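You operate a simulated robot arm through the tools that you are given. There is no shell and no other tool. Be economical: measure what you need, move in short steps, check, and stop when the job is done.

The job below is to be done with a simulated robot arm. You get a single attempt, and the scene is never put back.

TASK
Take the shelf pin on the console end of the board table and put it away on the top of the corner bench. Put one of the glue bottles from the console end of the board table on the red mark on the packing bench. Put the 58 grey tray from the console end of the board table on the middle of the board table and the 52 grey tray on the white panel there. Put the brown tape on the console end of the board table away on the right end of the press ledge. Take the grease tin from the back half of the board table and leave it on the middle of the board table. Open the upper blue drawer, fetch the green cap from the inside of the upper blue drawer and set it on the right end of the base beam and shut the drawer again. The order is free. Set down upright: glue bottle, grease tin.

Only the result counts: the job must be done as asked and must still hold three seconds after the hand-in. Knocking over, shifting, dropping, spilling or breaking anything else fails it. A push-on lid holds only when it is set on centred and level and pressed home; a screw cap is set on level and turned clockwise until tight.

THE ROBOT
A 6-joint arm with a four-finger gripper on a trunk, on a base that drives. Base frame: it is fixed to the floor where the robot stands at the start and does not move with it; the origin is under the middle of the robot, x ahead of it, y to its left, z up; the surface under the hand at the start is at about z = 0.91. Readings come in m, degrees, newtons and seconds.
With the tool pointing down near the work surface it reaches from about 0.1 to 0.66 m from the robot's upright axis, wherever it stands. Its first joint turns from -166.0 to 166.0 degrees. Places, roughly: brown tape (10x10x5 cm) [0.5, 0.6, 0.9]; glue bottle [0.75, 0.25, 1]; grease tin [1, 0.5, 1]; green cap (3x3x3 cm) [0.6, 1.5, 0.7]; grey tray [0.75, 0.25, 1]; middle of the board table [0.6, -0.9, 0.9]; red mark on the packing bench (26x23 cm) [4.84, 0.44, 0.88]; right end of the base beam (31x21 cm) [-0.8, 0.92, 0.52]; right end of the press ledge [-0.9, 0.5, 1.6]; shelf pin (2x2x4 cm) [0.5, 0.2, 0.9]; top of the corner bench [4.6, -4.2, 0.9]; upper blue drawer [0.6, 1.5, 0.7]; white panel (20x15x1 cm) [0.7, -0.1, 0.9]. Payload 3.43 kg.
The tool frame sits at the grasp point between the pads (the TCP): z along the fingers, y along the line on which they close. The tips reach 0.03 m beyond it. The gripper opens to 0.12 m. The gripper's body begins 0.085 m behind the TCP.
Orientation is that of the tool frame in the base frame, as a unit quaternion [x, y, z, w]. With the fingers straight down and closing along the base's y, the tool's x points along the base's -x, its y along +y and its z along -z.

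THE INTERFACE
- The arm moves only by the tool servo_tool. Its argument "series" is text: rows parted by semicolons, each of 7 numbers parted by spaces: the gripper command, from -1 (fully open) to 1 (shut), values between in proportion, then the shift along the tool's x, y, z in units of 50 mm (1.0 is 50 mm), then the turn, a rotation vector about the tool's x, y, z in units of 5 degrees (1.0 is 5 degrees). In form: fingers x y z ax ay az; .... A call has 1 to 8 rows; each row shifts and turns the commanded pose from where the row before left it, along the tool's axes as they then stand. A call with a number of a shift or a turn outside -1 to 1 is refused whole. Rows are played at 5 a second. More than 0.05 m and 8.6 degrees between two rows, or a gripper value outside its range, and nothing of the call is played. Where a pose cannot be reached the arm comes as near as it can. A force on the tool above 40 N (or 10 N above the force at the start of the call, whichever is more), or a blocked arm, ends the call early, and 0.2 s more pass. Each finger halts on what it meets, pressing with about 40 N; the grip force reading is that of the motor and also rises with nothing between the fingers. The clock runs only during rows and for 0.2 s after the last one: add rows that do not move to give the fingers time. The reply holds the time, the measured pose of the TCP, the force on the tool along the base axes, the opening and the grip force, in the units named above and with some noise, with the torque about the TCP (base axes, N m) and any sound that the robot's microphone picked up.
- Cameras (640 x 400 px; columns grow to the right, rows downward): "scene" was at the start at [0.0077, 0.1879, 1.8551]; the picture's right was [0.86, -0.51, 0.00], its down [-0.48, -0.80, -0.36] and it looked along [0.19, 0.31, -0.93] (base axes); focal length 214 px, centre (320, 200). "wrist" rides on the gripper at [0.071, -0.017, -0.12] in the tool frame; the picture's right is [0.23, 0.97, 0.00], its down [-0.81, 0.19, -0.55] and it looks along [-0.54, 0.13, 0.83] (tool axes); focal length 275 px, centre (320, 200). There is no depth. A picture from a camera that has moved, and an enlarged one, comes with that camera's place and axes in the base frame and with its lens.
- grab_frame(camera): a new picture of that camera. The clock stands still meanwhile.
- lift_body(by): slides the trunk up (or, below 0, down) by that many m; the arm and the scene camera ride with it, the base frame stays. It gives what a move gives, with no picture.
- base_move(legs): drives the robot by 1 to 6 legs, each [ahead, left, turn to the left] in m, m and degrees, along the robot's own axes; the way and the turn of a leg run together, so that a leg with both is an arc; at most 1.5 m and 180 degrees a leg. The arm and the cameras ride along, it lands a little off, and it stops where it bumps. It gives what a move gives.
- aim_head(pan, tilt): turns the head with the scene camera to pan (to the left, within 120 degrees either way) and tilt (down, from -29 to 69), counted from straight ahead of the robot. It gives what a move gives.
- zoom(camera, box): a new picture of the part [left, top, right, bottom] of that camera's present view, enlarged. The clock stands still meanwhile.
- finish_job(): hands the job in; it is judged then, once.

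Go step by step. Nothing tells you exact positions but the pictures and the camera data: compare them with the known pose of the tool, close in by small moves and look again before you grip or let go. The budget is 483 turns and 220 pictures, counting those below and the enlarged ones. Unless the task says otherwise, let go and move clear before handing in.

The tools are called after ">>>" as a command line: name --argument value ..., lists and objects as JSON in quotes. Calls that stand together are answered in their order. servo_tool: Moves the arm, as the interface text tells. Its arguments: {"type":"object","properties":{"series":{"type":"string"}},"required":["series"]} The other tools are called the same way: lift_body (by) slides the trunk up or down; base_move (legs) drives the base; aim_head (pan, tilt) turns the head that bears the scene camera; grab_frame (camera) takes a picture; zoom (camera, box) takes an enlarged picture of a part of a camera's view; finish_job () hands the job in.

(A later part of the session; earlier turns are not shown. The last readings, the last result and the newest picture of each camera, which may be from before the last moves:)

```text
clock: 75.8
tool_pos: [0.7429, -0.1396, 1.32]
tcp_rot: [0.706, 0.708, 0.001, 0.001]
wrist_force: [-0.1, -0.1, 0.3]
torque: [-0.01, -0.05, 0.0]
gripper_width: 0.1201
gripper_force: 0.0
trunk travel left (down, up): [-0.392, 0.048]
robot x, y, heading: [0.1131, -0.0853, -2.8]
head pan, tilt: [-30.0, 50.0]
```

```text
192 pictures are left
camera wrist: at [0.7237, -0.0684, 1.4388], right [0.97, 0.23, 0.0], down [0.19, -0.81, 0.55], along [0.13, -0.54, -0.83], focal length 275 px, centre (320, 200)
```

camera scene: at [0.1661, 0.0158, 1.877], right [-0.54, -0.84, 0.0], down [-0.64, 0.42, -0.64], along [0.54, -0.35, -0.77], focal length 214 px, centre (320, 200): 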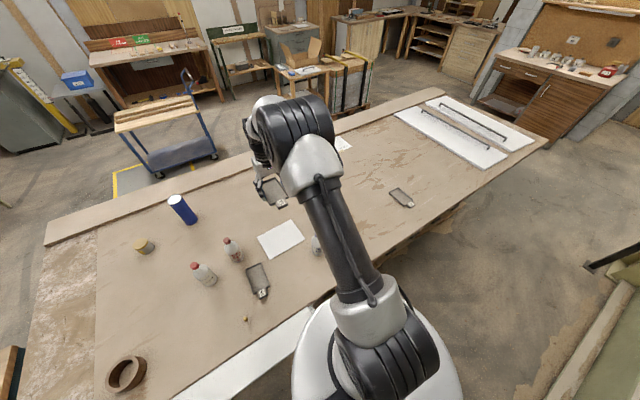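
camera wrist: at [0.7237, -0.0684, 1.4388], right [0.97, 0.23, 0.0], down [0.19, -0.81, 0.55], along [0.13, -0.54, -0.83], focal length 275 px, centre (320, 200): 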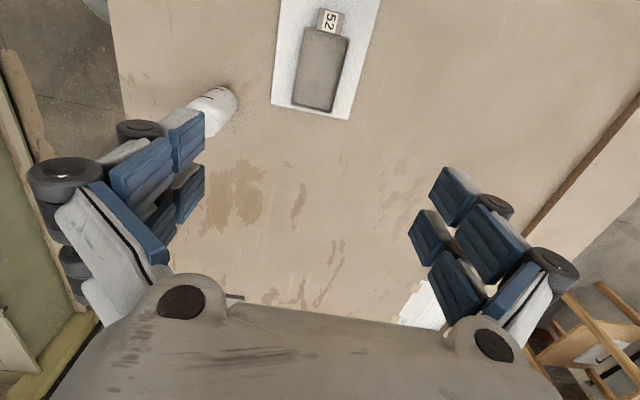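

Tray 52 lies well on the panel. Next is the tape, so I drive left with the arm high.

>>> base_move --legs '[[-0.1, 0, 2.8], [0, 0.66, 0]]'

>>> grab_frame --camera "wrist"

```text
clock: 80.2
tool_pos: [0.6475, 0.5539, 1.3193]
tcp_rot: [0.694, 0.72, 0.002, 0.001]
wrist_force: [-0.4, 0.1, 0.4]
torque: [-0.03, 0.03, 0.0]
gripper_width: 0.1201
gripper_force: 0.1
trunk travel left (down, up): [-0.392, 0.048]
robot x, y, heading: [0.0148, 0.5832, -0.7]
head pan, tilt: [-30.0, 50.0]
```

```text
191 pictures are left
camera wrist: at [0.6269, 0.6234, 1.438], right [0.96, 0.27, 0.0], down [0.22, -0.8, 0.55], along [0.15, -0.53, -0.83], focal length 275 px, centre (320, 200)
```

wrist: 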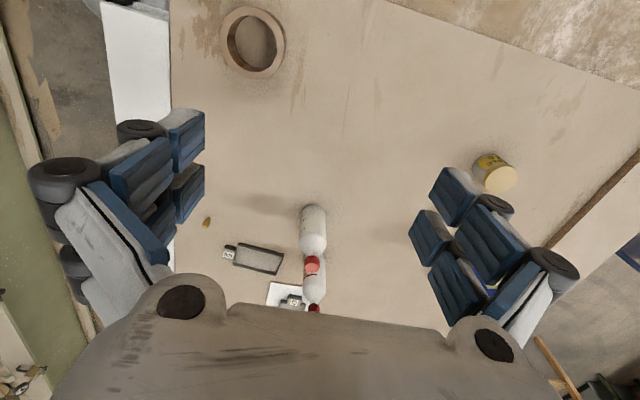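

The tape is at (0.539, 0.566). I move above it and check before lowering.

>>> servo_tool --series "-1 0.08 -0.54 0.5 0 0 0;-1 0.08 -0.54 0.5 0 0 0;-1 0.08 -0.54 0.8 0 0 0;-1 0.08 -0.54 0.8 0 0 0;-1 0 0 0.9 0 0 0;-1 0 0 0.9 0 0 0;-1 0 0 0.9 0 0 0;-1 0 0 0.5 0 0 0"

>>> grab_frame --camera "wrist"

```text
clock: 82.0
tool_pos: [0.5425, 0.5658, 1.0296]
tcp_rot: [0.693, 0.721, 0.001, 0.001]
wrist_force: [0.1, -0.2, -0.1]
torque: [-0.04, -0.01, 0.01]
gripper_width: 0.1199
gripper_force: 0.0
trunk travel left (down, up): [-0.392, 0.048]
robot x, y, heading: [0.0174, 0.588, -0.9]
head pan, tilt: [-30.0, 50.0]
```

```text
190 pictures are left
camera wrist: at [0.5206, 0.6345, 1.1475], right [0.96, 0.27, 0.0], down [0.22, -0.8, 0.55], along [0.15, -0.53, -0.83], focal length 275 px, centre (320, 200)
```

wrist: 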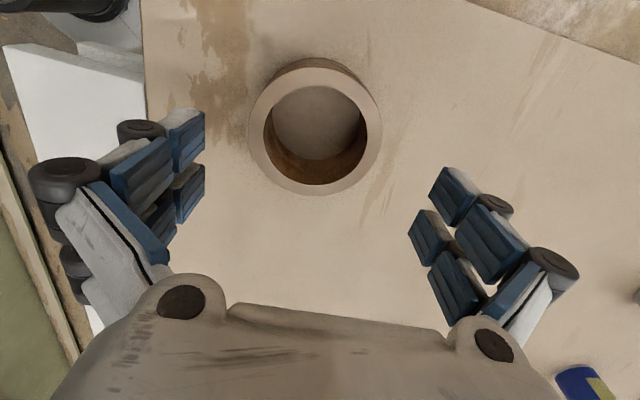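

>>> servo_tool --series "-1 0 -0.1 0.6 0 0 0;-1 0 0 0.6 0 0 0;-1 0 0 0.4 0 0 0;-1 0 0 0.06 0 0 0;0 0 0 0 0 0 0;0.4 0 0 0 0 0 0;0.4 0 0 0 0 0 0;0.4 0 0 0 0 0 0"

>>> servo_tool --series "0.4 0 0 -0.2 0 0 0;0.4 0 0 -0.4 0 0 0;0.4 0 0 -0.8 0 0 0;0.4 0 0 -0.9 0 0 0;0.4 0 0 -0.9 0 0 0;0.4 0 0 -0.9 0 0 0;0.4 0 0 -0.9 0 0 0;0.4 0 0 -0.9 0 0 0"

>>> grab_frame --camera "wrist"

```text
clock: 83.8
tool_pos: [0.535, 0.5653, 0.9475]
tcp_rot: [0.694, 0.72, 0.002, 0.001]
wrist_force: [2.1, -0.6, 6.0]
torque: [0.04, 0.02, -0.04]
gripper_width: 0.095
gripper_force: 40.0
trunk travel left (down, up): [-0.392, 0.048]
robot x, y, heading: [0.0196, 0.5869, -1.1]
head pan, tilt: [-30.0, 50.0]
```

```text
clock: 85.6
tool_pos: [0.5352, 0.562, 1.2418]
tcp_rot: [0.694, 0.72, 0.002, 0.001]
wrist_force: [0.2, 0.0, -0.9]
torque: [0.0, -0.02, -0.01]
gripper_width: 0.0952
gripper_force: 39.6
trunk travel left (down, up): [-0.392, 0.048]
robot x, y, heading: [0.021, 0.5832, -0.7]
head pan, tilt: [-30.0, 50.0]
```

```text
189 pictures are left
camera wrist: at [0.5137, 0.6315, 1.36], right [0.96, 0.27, 0.0], down [0.22, -0.8, 0.55], along [0.15, -0.53, -0.83], focal length 275 px, centre (320, 200)
```

wrist: 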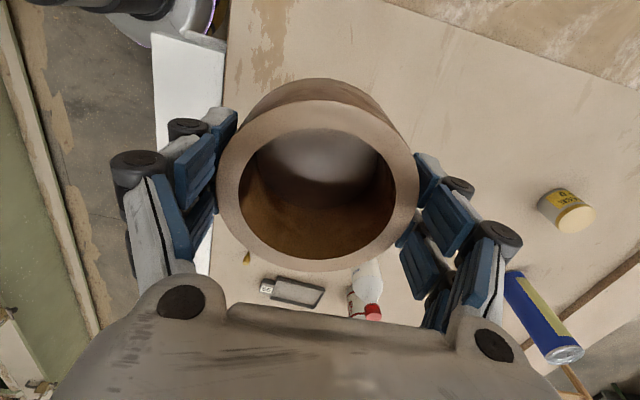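

The tape is held. I retract the arm, raise it to ledge height and look at the press.

>>> servo_tool --series "0.4 0 -0.45 -0.85 0 0 0;0.4 0 -0.45 -0.85 0 0 0;0.4 0 -0.45 -0.85 0 0 0;0.4 0 -0.45 -0.85 0 0 0;0.4 0 -0.45 -0.85 0 0 0;0.4 0 -0.45 -0.85 0 0 0;0.4 0 -0.45 -0.85 0 0 0;0.4 0 -0.45 -0.85 0 0 0"

>>> base_move --legs '[[-0.1, 0, 0], [0, 0, 90]]'

>>> aim_head --pan 90 --tilt 30

>>> grab_frame --camera "scene"

```text
clock: 87.4
tool_pos: [0.3529, 0.561, 1.5805]
tcp_rot: [0.694, 0.72, 0.001, 0.001]
wrist_force: [-1.5, -0.3, -0.8]
torque: [-0.02, -0.06, 0.03]
gripper_width: 0.0952
gripper_force: 40.3
trunk travel left (down, up): [-0.392, 0.048]
robot x, y, heading: [0.0207, 0.5859, -0.5]
head pan, tilt: [-30.0, 50.0]
```

```text
clock: 92.5
tool_pos: [-0.0622, 0.9241, 1.5787]
tcp_rot: [-0.026, 1.0, 0.001, 0.0]
wrist_force: [0.0, 0.6, -1.5]
torque: [0.02, 0.0, 0.01]
gripper_width: 0.0952
gripper_force: 40.6
trunk travel left (down, up): [-0.392, 0.048]
robot x, y, heading: [-0.0866, 0.588, 90.1]
head pan, tilt: [-30.0, 50.0]
```

```text
clock: 94.5
tool_pos: [-0.0631, 0.9231, 1.5797]
tcp_rot: [-0.027, 1.0, 0.002, 0.0]
wrist_force: [-0.2, -0.5, -1.1]
torque: [0.04, -0.01, -0.02]
gripper_width: 0.0951
gripper_force: 40.0
trunk travel left (down, up): [-0.392, 0.048]
robot x, y, heading: [-0.08, 0.5866, 90.1]
head pan, tilt: [90.0, 30.0]
```

```text
188 pictures are left
camera scene: at [-0.3144, 0.5672, 1.9066], right [0.0, 1.0, 0.0], down [0.5, 0.0, -0.87], along [-0.87, 0.0, -0.5], focal length 214 px, centre (320, 200)
```

scene: 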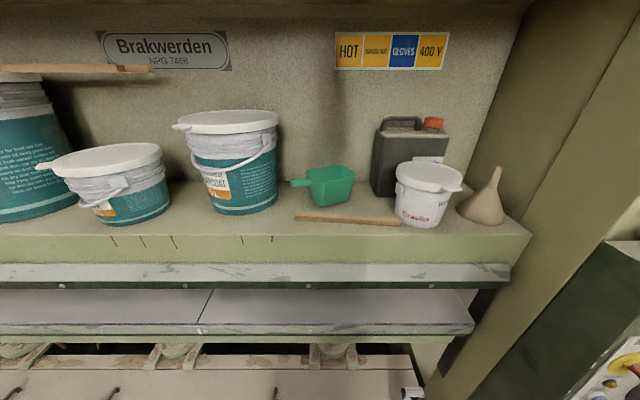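

>>> zoom --camera "scene" --box '[180, 100, 540, 260]'

```text
1.78 times, centred on (360, 180) of scene
camera zoom: at [-0.3144, 0.5672, 1.9066], right [0.0, 1.0, 0.0], down [0.5, 0.0, -0.87], along [-0.87, 0.0, -0.5], focal length 381 px, centre (249, 236)
```

zoom: 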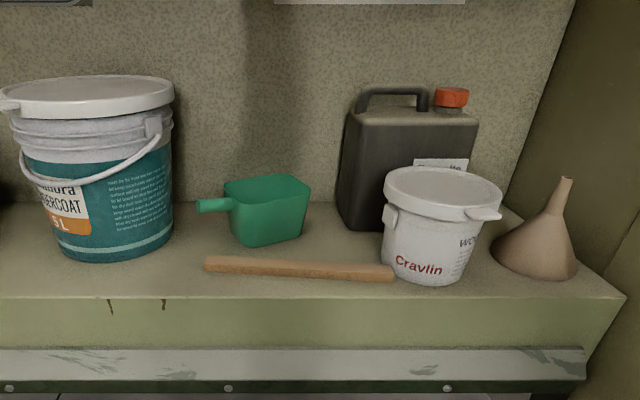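

The ledge is crowded, so I turn to face it and use the wrist camera to find the free spot precisely.

>>> base_move --legs '[[0, 0, 90]]'

>>> lift_body --by 0.047

>>> servo_tool --series "0.4 0 0 -1 0 0 0;0.4 0 0 -1 0 0 0;0.4 0 0 -1 0 0 0;0.4 0 0 -0.5 0 0 0"

>>> grab_frame --camera "wrist"

>>> aim_head --pan 0 --tilt 20

>>> grab_frame --camera "scene"

```text
clock: 98.7
tool_pos: [-0.4204, 0.6023, 1.5797]
tcp_rot: [0.731, -0.683, -0.002, 0.001]
wrist_force: [-0.1, 0.1, -1.3]
torque: [-0.01, 0.02, -0.01]
gripper_width: 0.0953
gripper_force: 39.6
trunk travel left (down, up): [-0.392, 0.048]
robot x, y, heading: [-0.0816, 0.5889, -179.1]
head pan, tilt: [90.0, 30.0]
```

```text
clock: 99.6
tool_pos: [-0.4202, 0.6033, 1.6269]
tcp_rot: [0.731, -0.682, -0.002, 0.002]
wrist_force: [-0.3, 0.1, -1.8]
torque: [-0.01, 0.0, 0.04]
gripper_width: 0.0949
gripper_force: 39.6
trunk travel left (down, up): [-0.439, 0.001]
robot x, y, heading: [-0.0775, 0.5855, -179.1]
head pan, tilt: [90.0, 30.0]
```

```text
clock: 100.6
tool_pos: [-0.4156, 0.6025, 1.799]
tcp_rot: [0.731, -0.682, 0.0, 0.001]
wrist_force: [-0.8, 1.0, -1.7]
torque: [0.0, -0.01, 0.01]
gripper_width: 0.0951
gripper_force: 39.8
trunk travel left (down, up): [-0.439, 0.001]
robot x, y, heading: [-0.0834, 0.5855, -179.0]
head pan, tilt: [90.0, 30.0]
```

```text
186 pictures are left
camera wrist: at [-0.3962, 0.5312, 1.9174], right [-0.96, -0.3, 0.0], down [-0.25, 0.8, 0.55], along [-0.17, 0.53, -0.83], focal length 275 px, centre (320, 200)
```

wrist: 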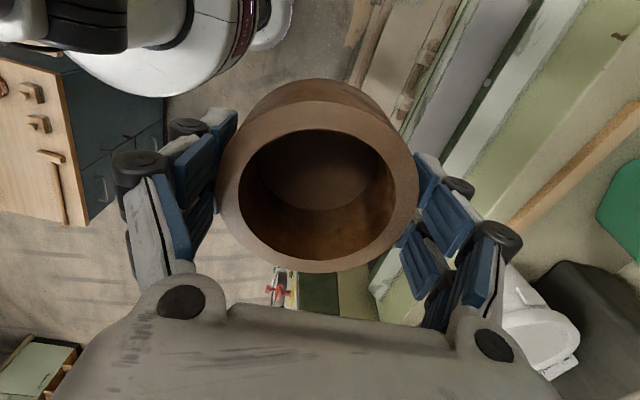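

```text
clock: 102.2
tool_pos: [-0.4162, 0.6013, 1.7977]
tcp_rot: [0.731, -0.682, -0.001, 0.001]
wrist_force: [1.0, 0.2, -0.7]
torque: [0.03, -0.03, 0.03]
gripper_width: 0.0952
gripper_force: 39.9
trunk travel left (down, up): [-0.439, 0.001]
robot x, y, heading: [-0.0809, 0.5907, -179.0]
head pan, tilt: [0.0, 20.0]
```

```text
185 pictures are left
camera scene: at [-0.1548, 0.4459, 1.9696], right [-0.02, 1.0, 0.0], down [0.34, 0.01, -0.94], along [-0.94, -0.02, -0.34], focal length 214 px, centre (320, 200)
```

scene: 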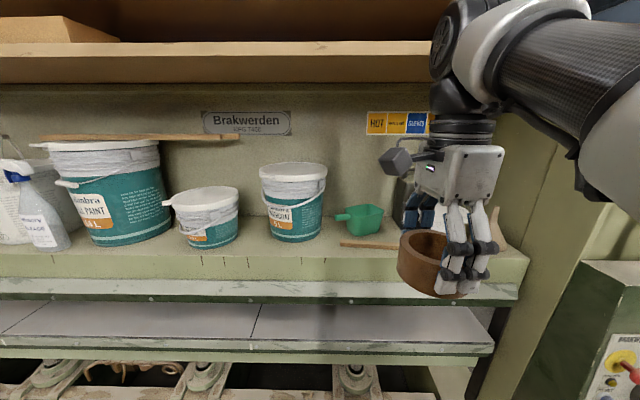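

>>> zoom --camera "scene" --box '[240, 140, 440, 280]'

>>> lift_body --by -0.2

>>> zoom --camera "scene" --box '[240, 110, 440, 250]'

```text
2.86 times, centred on (340, 210) of scene
camera zoom: at [-0.1548, 0.4459, 1.9696], right [-0.02, 1.0, 0.0], down [0.34, 0.01, -0.94], along [-0.94, -0.02, -0.34], focal length 613 px, centre (263, 171)
```

zoom: 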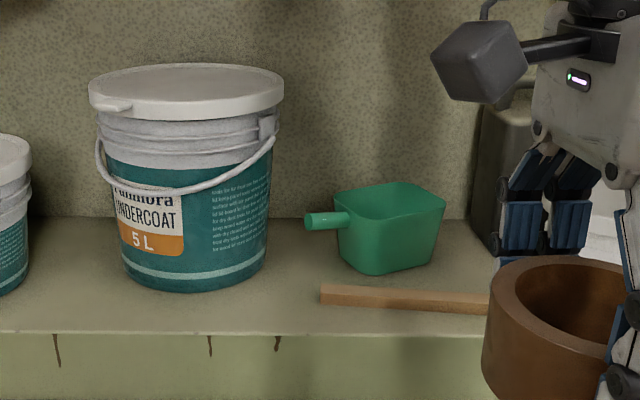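

```text
clock: 104.4
tool_pos: [-0.4166, 0.6031, 1.5993]
tcp_rot: [0.731, -0.682, -0.001, 0.001]
wrist_force: [-0.1, -0.4, -1.4]
torque: [0.01, 0.01, 0.0]
gripper_width: 0.0952
gripper_force: 40.0
trunk travel left (down, up): [-0.239, 0.201]
robot x, y, heading: [-0.081, 0.5855, -178.9]
head pan, tilt: [0.0, 20.0]
```

```text
2.86 times, centred on (340, 180) of scene
camera zoom: at [-0.1547, 0.4461, 1.7697], right [-0.02, 1.0, 0.0], down [0.34, 0.01, -0.94], along [-0.94, -0.02, -0.34], focal length 613 px, centre (263, 257)
```

zoom: 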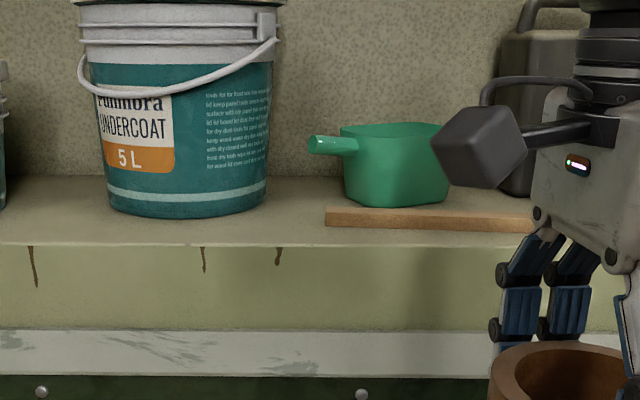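

By comparing views I get the ledge at z≈1.574, its front edge at x≈-0.724, and a free spot at about (-0.779, 0.43), between the paint bucket and the stick. I turn the tool so the camera faces the robot, then re-check.

>>> servo_tool --series "0.4 0 0 0 0 0 -1;0.4 0 0 0 0 0 -1;0.4 0 0 0 0 0 -1;0.4 0 0 0 0 0 -1;0.4 0 0 0 0 0 -1;0.4 0 0 0 0 0 -1;0.4 0 0 0 0 0 -1;0.4 0 0 0 0 0 -1"

>>> servo_tool --series "0.4 0 0 0 0 0 -1;0.4 0 0 0 0 0 -1;0.4 0 0 0 0 0 -1;0.4 0 0 0 0 0 -1;0.4 0 0 0 0 0 -1;0.4 0 0 0 0 0 -1;0.4 0 0 0 0 0 -1;0.4 0 0 0 0 0 -1"

>>> servo_tool --series "0.4 0 0 0 0 0 -1;0.4 0 0 0 0 0 -0.2"

>>> lift_body --by 0.1

>>> base_move --legs '[[0.1, 0.17, 0]]'

>>> grab_frame --camera "scene"

>>> grab_frame --camera "wrist"

```text
clock: 106.2
tool_pos: [-0.4163, 0.6013, 1.5971]
tcp_rot: [0.921, -0.391, -0.002, 0.0]
wrist_force: [0.2, -1.7, -2.1]
torque: [-0.05, -0.02, -0.01]
gripper_width: 0.095
gripper_force: 40.1
trunk travel left (down, up): [-0.239, 0.201]
robot x, y, heading: [-0.0835, 0.5857, -179.2]
head pan, tilt: [0.0, 20.0]
```

```text
clock: 108.0
tool_pos: [-0.4171, 0.6027, 1.5986]
tcp_rot: [0.999, -0.053, -0.002, 0.0]
wrist_force: [-0.6, 0.1, -0.8]
torque: [0.01, 0.0, -0.01]
gripper_width: 0.0949
gripper_force: 40.2
trunk travel left (down, up): [-0.239, 0.201]
robot x, y, heading: [-0.0845, 0.5877, -179.0]
head pan, tilt: [0.0, 20.0]
```

```text
clock: 108.6
tool_pos: [-0.4154, 0.603, 1.5985]
tcp_rot: [1.0, -0.001, -0.002, 0.0]
wrist_force: [1.0, -0.2, -2.2]
torque: [0.0, 0.0, -0.01]
gripper_width: 0.0949
gripper_force: 39.2
trunk travel left (down, up): [-0.239, 0.201]
robot x, y, heading: [-0.0836, 0.5831, -178.9]
head pan, tilt: [0.0, 20.0]
```

```text
clock: 110.0
tool_pos: [-0.4157, 0.6025, 1.6981]
tcp_rot: [1.0, -0.001, -0.003, 0.001]
wrist_force: [0.2, 0.0, -2.3]
torque: [0.04, -0.02, 0.0]
gripper_width: 0.0951
gripper_force: 40.2
trunk travel left (down, up): [-0.339, 0.101]
robot x, y, heading: [-0.0833, 0.5905, -179.2]
head pan, tilt: [0.0, 20.0]
```

```text
clock: 111.5
tool_pos: [-0.5116, 0.4336, 1.6995]
tcp_rot: [1.0, -0.002, -0.001, 0.0]
wrist_force: [-0.1, -1.0, -1.0]
torque: [0.01, -0.01, -0.01]
gripper_width: 0.0949
gripper_force: 40.3
trunk travel left (down, up): [-0.339, 0.101]
robot x, y, heading: [-0.1798, 0.4176, -179.3]
head pan, tilt: [0.0, 20.0]
```

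```text
182 pictures are left
camera scene: at [-0.2518, 0.276, 1.8696], right [-0.02, 1.0, 0.0], down [0.34, 0.01, -0.94], along [-0.94, -0.01, -0.34], focal length 214 px, centre (320, 200)
```

scene: 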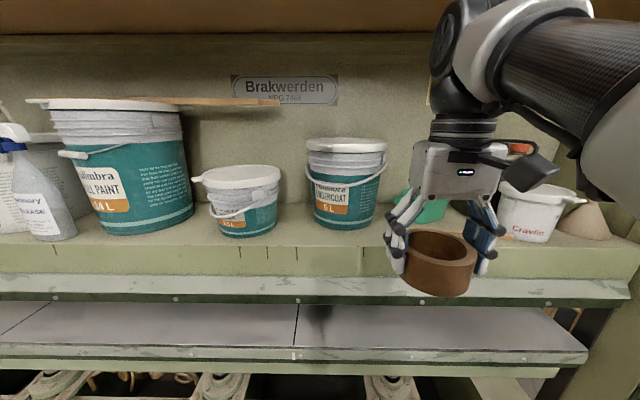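

```text
181 pictures are left
camera wrist: at [-0.442, 0.4487, 1.8176], right [0.23, -0.97, 0.0], down [-0.81, -0.19, 0.56], along [-0.54, -0.12, -0.83], focal length 275 px, centre (320, 200)
```

wrist: 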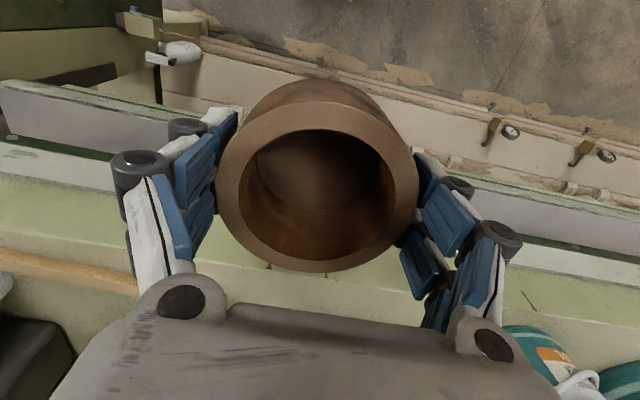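

The path is clear at this height, so I drive in a bit and extend over the ledge.

>>> base_move --legs '[[0.13, 0, 0]]'

>>> grab_frame --camera "scene"

```text
clock: 112.8
tool_pos: [-0.6434, 0.4311, 1.6988]
tcp_rot: [1.0, 0.0, -0.002, 0.0]
wrist_force: [0.3, -0.2, -2.1]
torque: [-0.02, -0.03, 0.0]
gripper_width: 0.0952
gripper_force: 40.4
trunk travel left (down, up): [-0.339, 0.101]
robot x, y, heading: [-0.313, 0.4157, -178.8]
head pan, tilt: [0.0, 20.0]
```

```text
180 pictures are left
camera scene: at [-0.3823, 0.2744, 1.8697], right [-0.02, 1.0, 0.0], down [0.34, 0.01, -0.94], along [-0.94, -0.02, -0.34], focal length 214 px, centre (320, 200)
```

scene: 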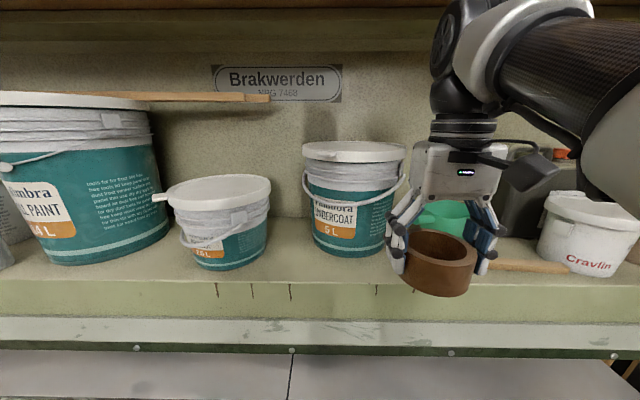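

The bucket's lid flares out to a radius of 0.12 m, so I turn the hand 35° to point its thin side at the bucket. I aim for (-0.768, 0.440).

>>> servo_tool --series "0.4 0 0 0 0 0 -1;0.4 0 0 0 0 0 -1;0.4 0 0 0 0 0 -1;0.4 0 0 0 0 0 -1;0.4 0 0 0 0 0 -1;0.4 0 0 0 0 0 -1;0.4 0 0 0 0 0 -1"

>>> servo_tool --series "0.4 -0.5 -0.4 0 0 0 0;0.4 -0.5 -0.4 0 0 0 0;0.4 -0.5 -0.4 0 0 0 0;0.4 -0.44 -0.38 0 0 0 0;0.4 0 0 0 0 0 0"

>>> grab_frame --camera "scene"

>>> grab_frame --camera "wrist"

```text
clock: 114.4
tool_pos: [-0.6431, 0.4304, 1.6991]
tcp_rot: [0.954, 0.3, -0.001, 0.0]
wrist_force: [0.5, -0.7, -1.7]
torque: [0.03, -0.03, -0.01]
gripper_width: 0.0953
gripper_force: 39.8
trunk travel left (down, up): [-0.339, 0.101]
robot x, y, heading: [-0.3129, 0.4148, -178.9]
head pan, tilt: [0.0, 20.0]
```

```text
clock: 115.6
tool_pos: [-0.7599, 0.4402, 1.6809]
tcp_rot: [0.954, 0.301, -0.003, -0.001]
wrist_force: [0.4, -0.2, -1.6]
torque: [-0.01, 0.04, 0.02]
gripper_width: 0.095
gripper_force: 40.3
out of reach, approached as far as the arm can: row 3, 4
trunk travel left (down, up): [-0.339, 0.101]
robot x, y, heading: [-0.3097, 0.4145, -179.0]
head pan, tilt: [0.0, 20.0]
```

```text
179 pictures are left
camera scene: at [-0.3805, 0.2741, 1.8697], right [-0.02, 1.0, 0.0], down [0.34, 0.01, -0.94], along [-0.94, -0.02, -0.34], focal length 214 px, centre (320, 200)
```

scene: 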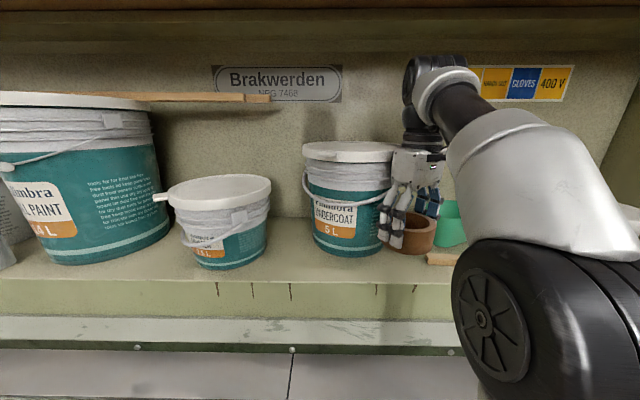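

```text
178 pictures are left
camera wrist: at [-0.711, 0.4945, 1.7995], right [0.75, -0.67, -0.01], down [-0.55, -0.62, 0.56], along [-0.37, -0.41, -0.83], focal length 275 px, centre (320, 200)
```

wrist: 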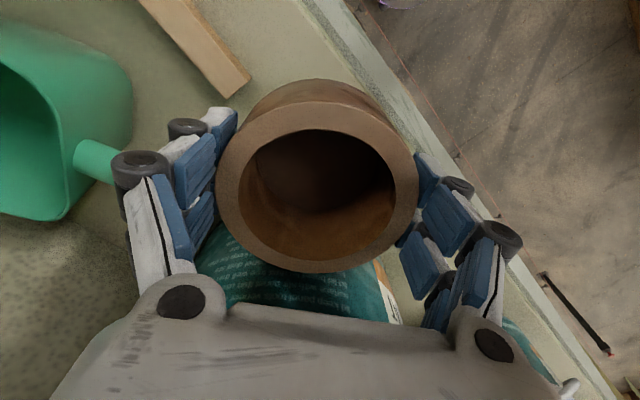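

The arm is at its reach limit at this height, so I raise the trunk to give it slack and then lower toward the ledge.

>>> lift_body --by 0.06

>>> servo_tool --series "0.4 0 0 0.5 0 0 0;0.4 0 0 0.5 0 0 0;0.4 0 0 0 0 0 0"

```text
clock: 116.6
tool_pos: [-0.7606, 0.4421, 1.7402]
tcp_rot: [0.954, 0.3, -0.003, -0.001]
wrist_force: [1.6, 1.7, -0.2]
torque: [0.02, 0.01, 0.03]
gripper_width: 0.0949
gripper_force: 39.7
trunk travel left (down, up): [-0.399, 0.041]
robot x, y, heading: [-0.3133, 0.4122, -178.9]
head pan, tilt: [0.0, 20.0]
heard: snap
```

```text
clock: 117.4
tool_pos: [-0.7598, 0.4393, 1.6894]
tcp_rot: [0.954, 0.3, -0.002, -0.001]
wrist_force: [-0.7, -0.2, -1.7]
torque: [0.02, 0.01, 0.0]
gripper_width: 0.095
gripper_force: 39.9
trunk travel left (down, up): [-0.399, 0.041]
robot x, y, heading: [-0.3101, 0.4147, -179.0]
head pan, tilt: [0.0, 20.0]
```

I heard a snap, so I look at what happened.

>>> grab_frame --camera "scene"

>>> grab_frame --camera "wrist"

```text
177 pictures are left
camera scene: at [-0.3822, 0.2742, 1.9296], right [-0.02, 1.0, 0.0], down [0.34, 0.01, -0.94], along [-0.94, -0.02, -0.34], focal length 214 px, centre (320, 200)
```

scene: 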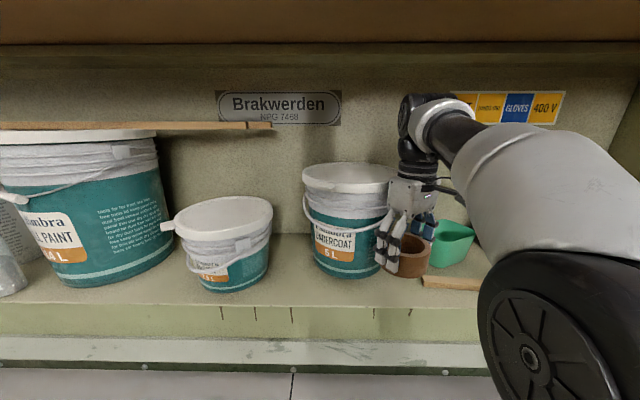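

```text
176 pictures are left
camera wrist: at [-0.7111, 0.4932, 1.8085], right [0.75, -0.67, 0.0], down [-0.55, -0.62, 0.56], along [-0.37, -0.41, -0.83], focal length 275 px, centre (320, 200)
```

wrist: 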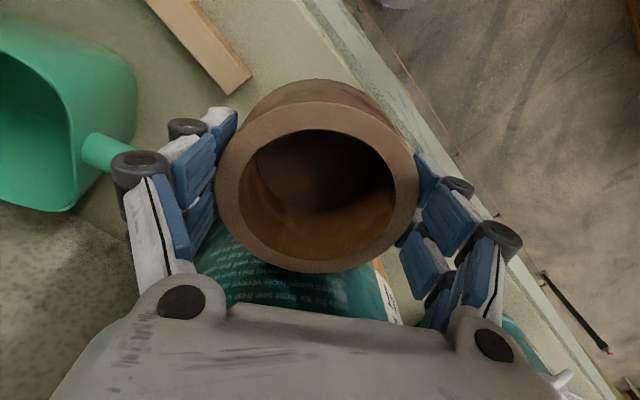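

Nothing appears disturbed, so I continue lowering carefully.

>>> servo_tool --series "0.4 -0.13 -0.09 0.4 0 0 0;0.4 0 0 0.4 0 0 0;0.4 0 0 0.2 0 0 0;0.4 0 0 0.1 0 0 0;0.4 0 0 0 0 0 0"

>>> grab_frame --camera "wrist"

```text
clock: 118.6
tool_pos: [-0.7695, 0.4414, 1.6367]
tcp_rot: [0.954, 0.3, -0.003, -0.001]
wrist_force: [-1.1, -0.1, -1.5]
torque: [-0.01, -0.03, 0.0]
gripper_width: 0.0951
gripper_force: 39.8
trunk travel left (down, up): [-0.399, 0.041]
robot x, y, heading: [-0.3095, 0.4137, -178.9]
head pan, tilt: [0.0, 20.0]
```

```text
175 pictures are left
camera wrist: at [-0.7207, 0.4943, 1.7546], right [0.75, -0.67, 0.0], down [-0.55, -0.62, 0.56], along [-0.37, -0.41, -0.83], focal length 275 px, centre (320, 200)
```

wrist: 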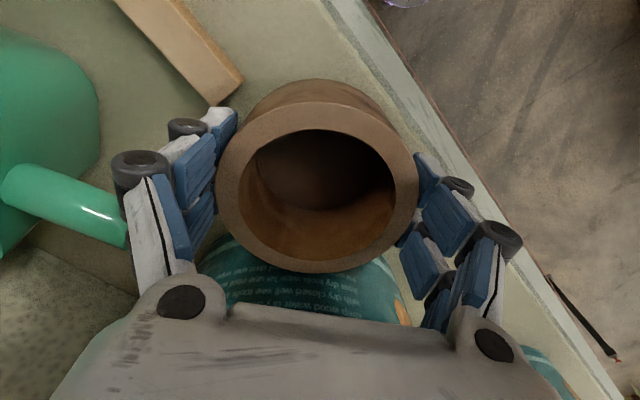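

>>> servo_tool --series "0.4 0 0 0.1 0 0 0;0.4 0 0 0.08 0 0 0;0.4 0 0 0 0 0 0"

>>> servo_tool --series "0.4 0 0 0.06 0 0 0;0.4 0 0 0.04 0 0 0;0.4 0 0 0 0 0 0"

```text
clock: 119.4
tool_pos: [-0.7695, 0.4405, 1.6263]
tcp_rot: [0.954, 0.299, -0.003, -0.001]
wrist_force: [0.7, -1.1, -1.6]
torque: [0.0, 0.01, -0.03]
gripper_width: 0.095
gripper_force: 39.9
trunk travel left (down, up): [-0.399, 0.041]
robot x, y, heading: [-0.3121, 0.4161, -178.9]
head pan, tilt: [0.0, 20.0]
```

```text
clock: 120.2
tool_pos: [-0.7701, 0.4412, 1.6221]
tcp_rot: [0.954, 0.3, -0.002, -0.001]
wrist_force: [-0.2, 0.1, -1.3]
torque: [0.0, 0.01, 0.0]
gripper_width: 0.0953
gripper_force: 40.1
trunk travel left (down, up): [-0.399, 0.041]
robot x, y, heading: [-0.3085, 0.4159, -179.1]
head pan, tilt: [0.0, 20.0]
```

>>> servo_tool --series "0.4 0 0 0.05 0 0 0;0.4 0 0 0 0 0 0"

>>> servo_tool --series "0.4 0 0 0.05 0 0 0;0.4 0 0 0 0 0 0"

>>> servo_tool --series "0.4 0 0 0.05 0 0 0;0.4 0 0 0 0 0 0"

```text
clock: 120.8
tool_pos: [-0.7699, 0.4403, 1.6185]
tcp_rot: [0.954, 0.3, -0.004, -0.001]
wrist_force: [-0.3, 0.4, -2.1]
torque: [0.05, 0.0, 0.05]
gripper_width: 0.0952
gripper_force: 39.9
trunk travel left (down, up): [-0.399, 0.041]
robot x, y, heading: [-0.3111, 0.4136, -179.0]
head pan, tilt: [0.0, 20.0]
```

```text
clock: 121.4
tool_pos: [-0.7689, 0.4395, 1.6177]
tcp_rot: [0.954, 0.299, -0.004, -0.001]
wrist_force: [-2.8, -1.0, 8.4]
torque: [-0.12, -0.35, -0.06]
gripper_width: 0.0951
gripper_force: 39.7
trunk travel left (down, up): [-0.399, 0.041]
robot x, y, heading: [-0.3122, 0.4146, -179.0]
head pan, tilt: [0.0, 20.0]
```

```text
clock: 122.0
tool_pos: [-0.7695, 0.4415, 1.6161]
tcp_rot: [0.954, 0.3, -0.005, -0.002]
wrist_force: [-7.5, -0.3, 26.3]
torque: [0.0, 0.35, 0.29]
gripper_width: 0.0958
gripper_force: 40.0
trunk travel left (down, up): [-0.399, 0.041]
robot x, y, heading: [-0.3085, 0.4149, -179.0]
head pan, tilt: [0.0, 20.0]
```

It rests on the ledge. I open only slightly and lift straight up.

>>> servo_tool --series "0.3 0 0 -0.05 0 0 0;-0.6 0 0 0 0 0 0;-0.78 0 0 0 0 0 0;-0.78 0 0 0 0 0 0;-0.78 0 0 0 0 0 0"

>>> servo_tool --series "-0.78 0 0 -0.3 0 0 0;-0.78 0 0 -0.3 0 0 0;-0.78 0 0 -0.3 0 0 0;-0.78 0 0 -0.3 0 0 0;-0.78 0 0 -0.3 0 0 0"

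>>> grab_frame --camera "wrist"

```text
clock: 123.2
tool_pos: [-0.7695, 0.441, 1.6157]
tcp_rot: [0.954, 0.299, -0.003, -0.002]
wrist_force: [-0.6, -0.4, 0.7]
torque: [-0.03, 0.02, -0.04]
gripper_width: 0.1065
gripper_force: 0.2
trunk travel left (down, up): [-0.399, 0.041]
robot x, y, heading: [-0.3081, 0.4141, -179.1]
head pan, tilt: [0.0, 20.0]
```

```text
clock: 124.4
tool_pos: [-0.7665, 0.4416, 1.6924]
tcp_rot: [0.954, 0.3, -0.003, -0.001]
wrist_force: [0.3, -0.4, -0.3]
torque: [0.03, -0.02, 0.01]
gripper_width: 0.1068
gripper_force: 0.1
trunk travel left (down, up): [-0.399, 0.041]
robot x, y, heading: [-0.3097, 0.4126, -179.0]
head pan, tilt: [0.0, 20.0]
```

```text
174 pictures are left
camera wrist: at [-0.7189, 0.4955, 1.8107], right [0.75, -0.67, 0.0], down [-0.55, -0.62, 0.56], along [-0.37, -0.41, -0.83], focal length 275 px, centre (320, 200)
```

wrist: 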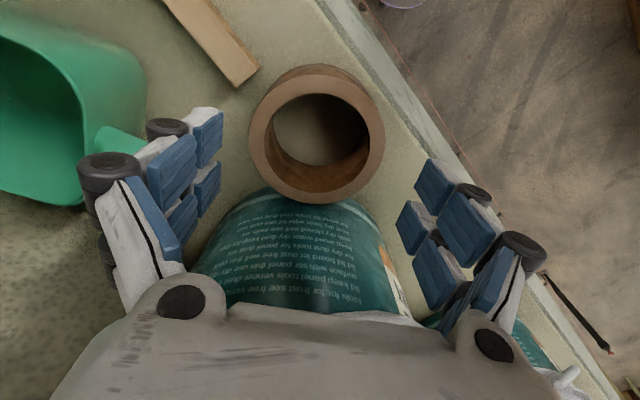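

The tape is placed. I back away, turn around and head for the drawer cabinet.

>>> base_move --legs '[[-0.26, 0, 0]]'

>>> grab_frame --camera "scene"

>>> base_move --legs '[[0, 0, -90], [0, 0, -89]]'

>>> aim_head --pan 45 --tilt 40

>>> grab_frame --camera "scene"

```text
clock: 126.3
tool_pos: [-0.5035, 0.4449, 1.6909]
tcp_rot: [0.953, 0.302, -0.002, -0.001]
wrist_force: [-0.8, 0.7, 0.3]
torque: [0.01, 0.0, 0.01]
gripper_width: 0.1069
gripper_force: 0.1
trunk travel left (down, up): [-0.399, 0.041]
robot x, y, heading: [-0.0484, 0.4211, -178.8]
head pan, tilt: [0.0, 20.0]
```

```text
173 pictures are left
camera scene: at [-0.1175, 0.279, 1.9296], right [-0.02, 1.0, 0.0], down [0.34, 0.01, -0.94], along [-0.94, -0.02, -0.34], focal length 214 px, centre (320, 200)
```

scene: 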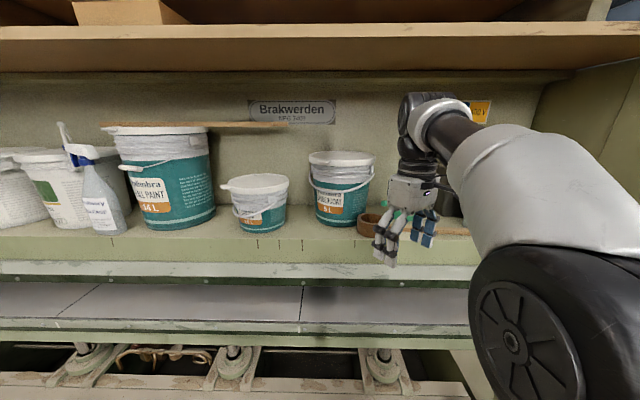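

```text
clock: 134.3
tool_pos: [0.4115, 0.4143, 1.6918]
tcp_rot: [-0.321, 0.947, -0.001, 0.003]
wrist_force: [0.3, 0.0, -0.4]
torque: [-0.01, 0.02, 0.0]
gripper_width: 0.1068
gripper_force: 0.1
trunk travel left (down, up): [-0.399, 0.041]
robot x, y, heading: [-0.0476, 0.4216, 3.4]
head pan, tilt: [0.0, 20.0]
```

```text
clock: 135.4
tool_pos: [0.4112, 0.416, 1.6912]
tcp_rot: [-0.321, 0.947, -0.001, 0.003]
wrist_force: [-0.6, -1.0, 0.7]
torque: [0.01, 0.0, 0.0]
gripper_width: 0.1066
gripper_force: 0.2
trunk travel left (down, up): [-0.399, 0.041]
robot x, y, heading: [-0.0473, 0.4185, 3.6]
head pan, tilt: [45.0, 40.0]
```

```text
172 pictures are left
camera scene: at [-0.0197, 0.6226, 1.8983], right [0.75, -0.66, 0.0], down [-0.43, -0.48, -0.77], along [0.51, 0.57, -0.64], focal length 214 px, centre (320, 200)
```

scene: 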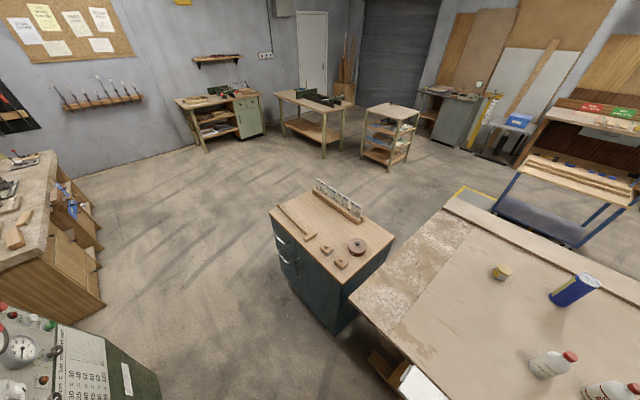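

>>> base_move --legs '[[0, 0, -3.5], [0, 0.9, 0]]'

>>> aim_head --pan 0 --tilt 60

>>> grab_frame --camera "scene"

>>> grab_frame --camera "wrist"

```text
clock: 140.5
tool_pos: [0.3969, 1.2876, 1.6912]
tcp_rot: [-0.306, 0.952, -0.002, 0.003]
wrist_force: [0.0, 0.5, 0.6]
torque: [0.0, 0.0, -0.01]
gripper_width: 0.1071
gripper_force: 0.1
trunk travel left (down, up): [-0.399, 0.041]
robot x, y, heading: [-0.0587, 1.309, 1.7]
head pan, tilt: [45.0, 40.0]
```

```text
clock: 141.6
tool_pos: [0.3959, 1.2864, 1.6915]
tcp_rot: [-0.306, 0.952, -0.001, 0.003]
wrist_force: [-0.7, 0.4, 0.4]
torque: [0.03, 0.04, 0.0]
gripper_width: 0.1071
gripper_force: 0.0
trunk travel left (down, up): [-0.399, 0.041]
robot x, y, heading: [-0.0629, 1.3075, 1.6]
head pan, tilt: [0.0, 60.0]
```

```text
171 pictures are left
camera scene: at [-0.0188, 1.4483, 1.8715], right [0.03, -1.0, 0.0], down [-0.87, -0.03, -0.5], along [0.5, 0.01, -0.87], focal length 214 px, centre (320, 200)
```

scene: 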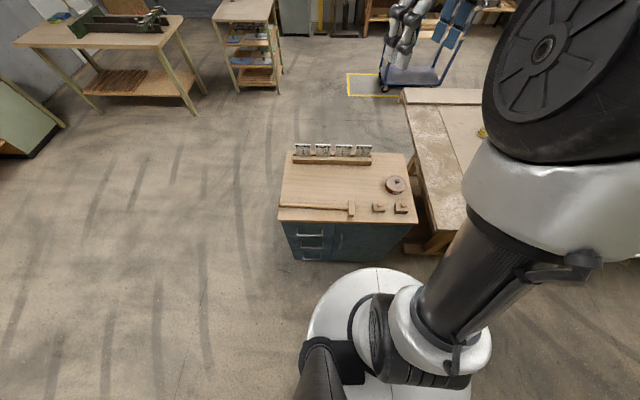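

```text
170 pictures are left
camera wrist: at [0.3464, 1.2302, 1.8104], right [-0.75, 0.66, 0.0], down [0.54, 0.63, 0.56], along [0.37, 0.42, -0.83], focal length 275 px, centre (320, 200)
```

wrist: 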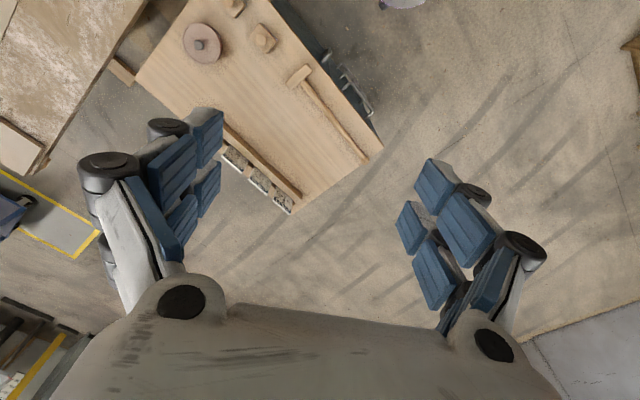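

>>> zoom --camera "scene" --box '[260, 130, 430, 280]'

>>> lift_body --by -0.3

>>> aim_head --pan 5 --tilt 50

>>> zoom --camera "scene" --box '[220, 120, 440, 300]'

```text
2.67 times, centred on (345, 205) of scene
camera zoom: at [-0.0188, 1.4483, 1.8715], right [0.03, -1.0, 0.0], down [-0.87, -0.03, -0.5], along [0.5, 0.01, -0.87], focal length 572 px, centre (253, 187)
```

zoom: 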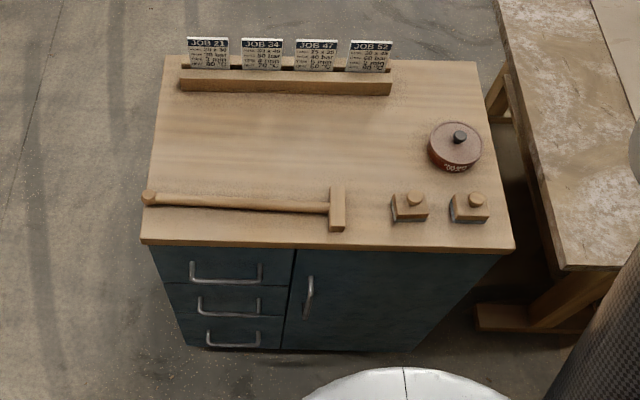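

```text
clock: 144.6
tool_pos: [0.3976, 1.2866, 1.3909]
tcp_rot: [-0.306, 0.952, -0.001, 0.004]
wrist_force: [-0.5, -0.3, 0.5]
torque: [0.06, 0.0, 0.03]
gripper_width: 0.1068
gripper_force: 0.0
trunk travel left (down, up): [-0.099, 0.341]
robot x, y, heading: [-0.0629, 1.3088, 1.5]
head pan, tilt: [0.0, 60.0]
```

```text
clock: 145.3
tool_pos: [0.3973, 1.2858, 1.3922]
tcp_rot: [-0.306, 0.952, -0.001, 0.003]
wrist_force: [0.0, 1.0, 0.0]
torque: [-0.04, -0.01, 0.01]
gripper_width: 0.1069
gripper_force: 0.0
trunk travel left (down, up): [-0.099, 0.341]
robot x, y, heading: [-0.0577, 1.305, 1.6]
head pan, tilt: [5.0, 50.0]
```

```text
2.22 times, centred on (330, 210) of scene
camera zoom: at [-0.0089, 1.455, 1.584], right [0.12, -0.99, 0.0], down [-0.76, -0.09, -0.64], along [0.64, 0.07, -0.77], focal length 477 px, centre (298, 178)
```

zoom: 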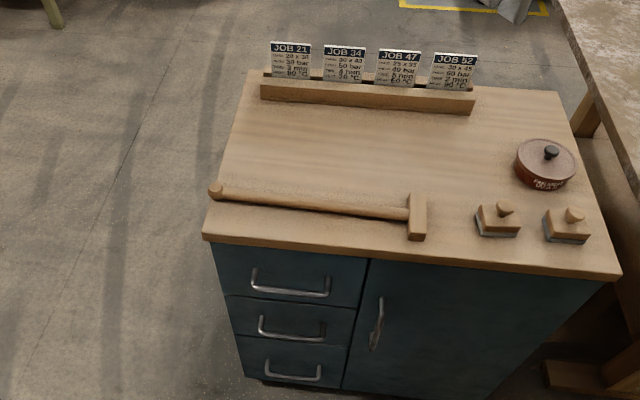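

I see the cabinet with three drawers, with the upper handle at about (0.417, 1.51, 0.72-0.76). Pulling means driving backwards, so I check the space behind.

>>> aim_head --pan 120 --tilt 60

>>> grab_frame --camera "scene"

>>> aim_head --pan 15 --tilt 40

>>> lift_body --by -0.099

>>> grab_frame --camera "scene"

```text
clock: 147.3
tool_pos: [0.3972, 1.2861, 1.3911]
tcp_rot: [-0.306, 0.952, 0.0, 0.003]
wrist_force: [-0.6, -0.4, 1.0]
torque: [0.01, 0.01, 0.03]
gripper_width: 0.1069
gripper_force: 0.1
trunk travel left (down, up): [-0.099, 0.341]
robot x, y, heading: [-0.0592, 1.3058, 1.7]
head pan, tilt: [120.0, 60.0]
```

```text
167 pictures are left
camera scene: at [-0.1203, 1.5028, 1.5715], right [0.85, 0.52, 0.0], down [0.45, -0.74, -0.5], along [-0.26, 0.43, -0.87], focal length 214 px, centre (320, 200)
```

scene: 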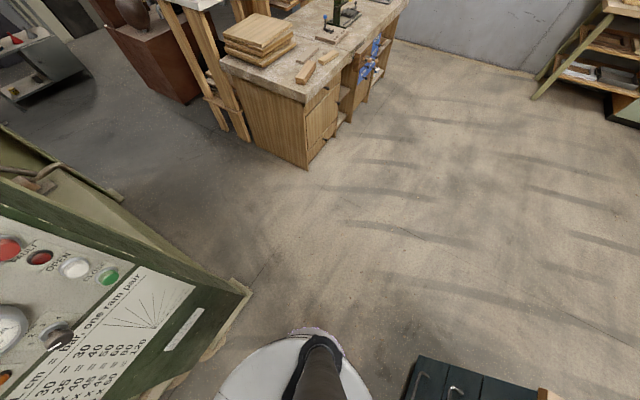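

```text
clock: 149.1
tool_pos: [0.398, 1.2844, 1.3925]
tcp_rot: [-0.305, 0.952, -0.001, 0.003]
wrist_force: [0.2, 0.7, -0.6]
torque: [-0.04, 0.03, 0.01]
gripper_width: 0.1068
gripper_force: 0.0
trunk travel left (down, up): [-0.099, 0.341]
robot x, y, heading: [-0.0603, 1.3061, 1.6]
head pan, tilt: [15.0, 40.0]
```

```text
clock: 150.4
tool_pos: [0.3968, 1.2863, 1.2927]
tcp_rot: [-0.306, 0.952, -0.001, 0.003]
wrist_force: [0.3, -0.6, 0.3]
torque: [-0.01, -0.01, -0.01]
gripper_width: 0.107
gripper_force: 0.1
trunk travel left (down, up): [0.0, 0.44]
robot x, y, heading: [-0.063, 1.3057, 1.7]
head pan, tilt: [15.0, 40.0]
```

```text
166 pictures are left
camera scene: at [-0.0041, 1.4705, 1.4993], right [0.29, -0.96, 0.0], down [-0.62, -0.18, -0.77], along [0.73, 0.22, -0.64], focal length 214 px, centre (320, 200)
```

scene: 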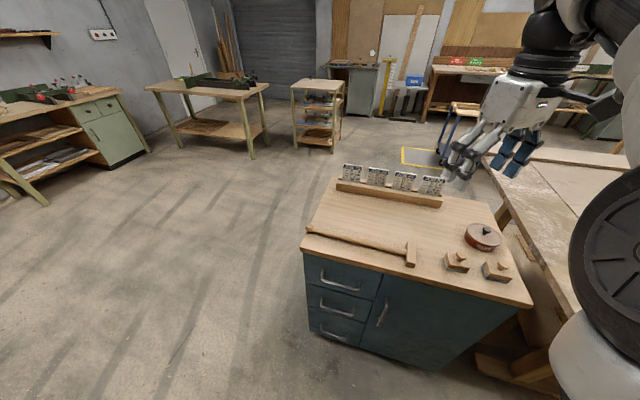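

There is room behind at y≥1.5. I orient the tool horizontally, with the fingers closing vertically, to grip the bar handle, and then drive to y≈1.5.

>>> servo_tool --series "-0.5 0 0 0 0 0 -1;-0.5 0 0 0 0 0 -1;-0.5 0 0 0 0 0 -1;-0.5 0 0 0 0 0 -1;-0.5 0 0 0 0 0 -1;-0.5 0 0 0 0 0 -1;-0.5 0 0 0 0 0 -1;-0.5 0 0 0 0 0 -1"

>>> servo_tool --series "-0.5 0 0 0 0 0 -1;-0.5 0 0 0 0 0 -1;-0.5 0 0 0 0 0 -0.9;-0.5 0 0 0 1 0 0;-0.5 0 0 0 1 0 0;-0.5 0 0 0 1 0 0;-0.5 0 0 0 1 0 0;-0.5 0 0 0 1 0 0"

>>> servo_tool --series "-0.5 0 0 0 1 0 0;-0.5 0 0 0 1 0 0;-0.5 0 0 0 1 0 0;-0.5 0 0 0 1 0 0;-0.5 0 0 0 1 0 0;-0.5 0 0 0 1 0 0;-0.5 0 0 0 1 0 0;-0.5 0 0 0 1 0 0"

>>> servo_tool --series "-0.5 0 0 0 1 0 0;-0.5 0 0 0 1 0 0;-0.5 0 0 0 1 0 0;-0.5 0 0 0 1 0 0;-0.5 0 0 0 1 0 0"

```text
clock: 152.2
tool_pos: [0.3967, 1.2861, 1.2932]
tcp_rot: [-0.613, 0.79, -0.002, 0.003]
wrist_force: [-0.9, 0.2, 0.2]
torque: [0.01, 0.0, -0.03]
gripper_width: 0.0903
gripper_force: 0.1
trunk travel left (down, up): [0.0, 0.44]
robot x, y, heading: [-0.0613, 1.3061, 1.6]
head pan, tilt: [15.0, 40.0]
```

```text
clock: 154.0
tool_pos: [0.397, 1.2864, 1.2921]
tcp_rot: [0.691, -0.689, 0.156, -0.154]
wrist_force: [-0.1, -0.3, 0.1]
torque: [0.02, 0.03, 0.02]
gripper_width: 0.0903
gripper_force: 0.1
trunk travel left (down, up): [0.0, 0.44]
robot x, y, heading: [-0.059, 1.3087, 1.8]
head pan, tilt: [15.0, 40.0]
```

```text
clock: 155.8
tool_pos: [0.3969, 1.2864, 1.2928]
tcp_rot: [0.595, -0.594, 0.382, -0.383]
wrist_force: [0.2, 0.1, 0.0]
torque: [0.03, -0.05, 0.01]
gripper_width: 0.0899
gripper_force: 0.0
trunk travel left (down, up): [0.0, 0.44]
robot x, y, heading: [-0.0643, 1.308, 1.5]
head pan, tilt: [15.0, 40.0]
```

```text
clock: 157.0
tool_pos: [0.391, 1.2555, 1.3044]
tcp_rot: [-0.492, 0.549, -0.519, 0.433]
wrist_force: [0.2, 0.5, -0.3]
torque: [0.0, 0.0, 0.01]
gripper_width: 0.0898
gripper_force: 0.1
out of reach, approached as far as the arm can: row 2, 3, 4, 5
trunk travel left (down, up): [0.0, 0.44]
robot x, y, heading: [-0.0573, 1.3097, 1.7]
head pan, tilt: [15.0, 40.0]
```

>>> base_move --legs '[[0, 0.2, -1.7], [-0.2, 0, 0]]'

>>> servo_tool --series "-0.5 0 0 1 0 0 0;-0.5 0 0 1 0 0 0;-0.5 0 0.8 0.5 0 0 0;-0.5 0 0.9 0 0 0 0;-0.5 0 0.9 0 0 0 0;-0.5 0 0.9 0 0 0 0;-0.5 0 0.9 0 0 0 0;-0.5 0 0.9 0 0 0 0"

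>>> grab_frame --camera "scene"

>>> grab_frame --camera "wrist"

```text
clock: 159.8
tool_pos: [0.1888, 1.4432, 1.3064]
tcp_rot: [-0.482, 0.559, -0.526, 0.423]
wrist_force: [0.6, 0.0, 0.0]
torque: [-0.02, -0.02, 0.01]
gripper_width: 0.0902
gripper_force: 0.2
trunk travel left (down, up): [0.0, 0.44]
robot x, y, heading: [-0.2586, 1.5121, -0.5]
head pan, tilt: [15.0, 40.0]
```

```text
clock: 161.6
tool_pos: [0.2861, 1.4147, 1.0294]
tcp_rot: [-0.481, 0.559, -0.526, 0.423]
wrist_force: [-0.4, 0.6, -1.5]
torque: [-0.01, 0.03, 0.0]
gripper_width: 0.0901
gripper_force: 0.1
trunk travel left (down, up): [0.0, 0.44]
robot x, y, heading: [-0.2586, 1.5088, -0.6]
head pan, tilt: [15.0, 40.0]
```

```text
165 pictures are left
camera scene: at [-0.1965, 1.6722, 1.4992], right [0.25, -0.97, 0.0], down [-0.62, -0.16, -0.77], along [0.74, 0.19, -0.64], focal length 214 px, centre (320, 200)
```

scene: 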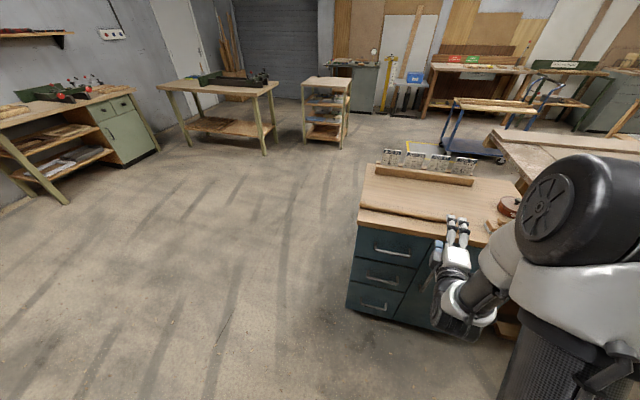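

```text
164 pictures are left
camera wrist: at [0.1554, 1.3653, 1.058], right [-0.13, -0.24, -0.96], down [-0.42, 0.89, -0.17], along [0.9, 0.38, -0.22], focal length 275 px, centre (320, 200)
```

wrist: 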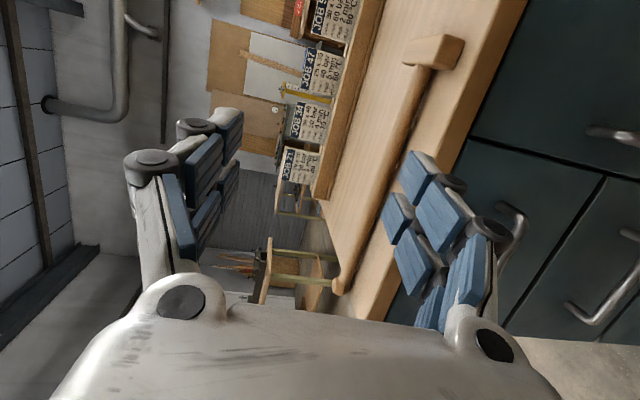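

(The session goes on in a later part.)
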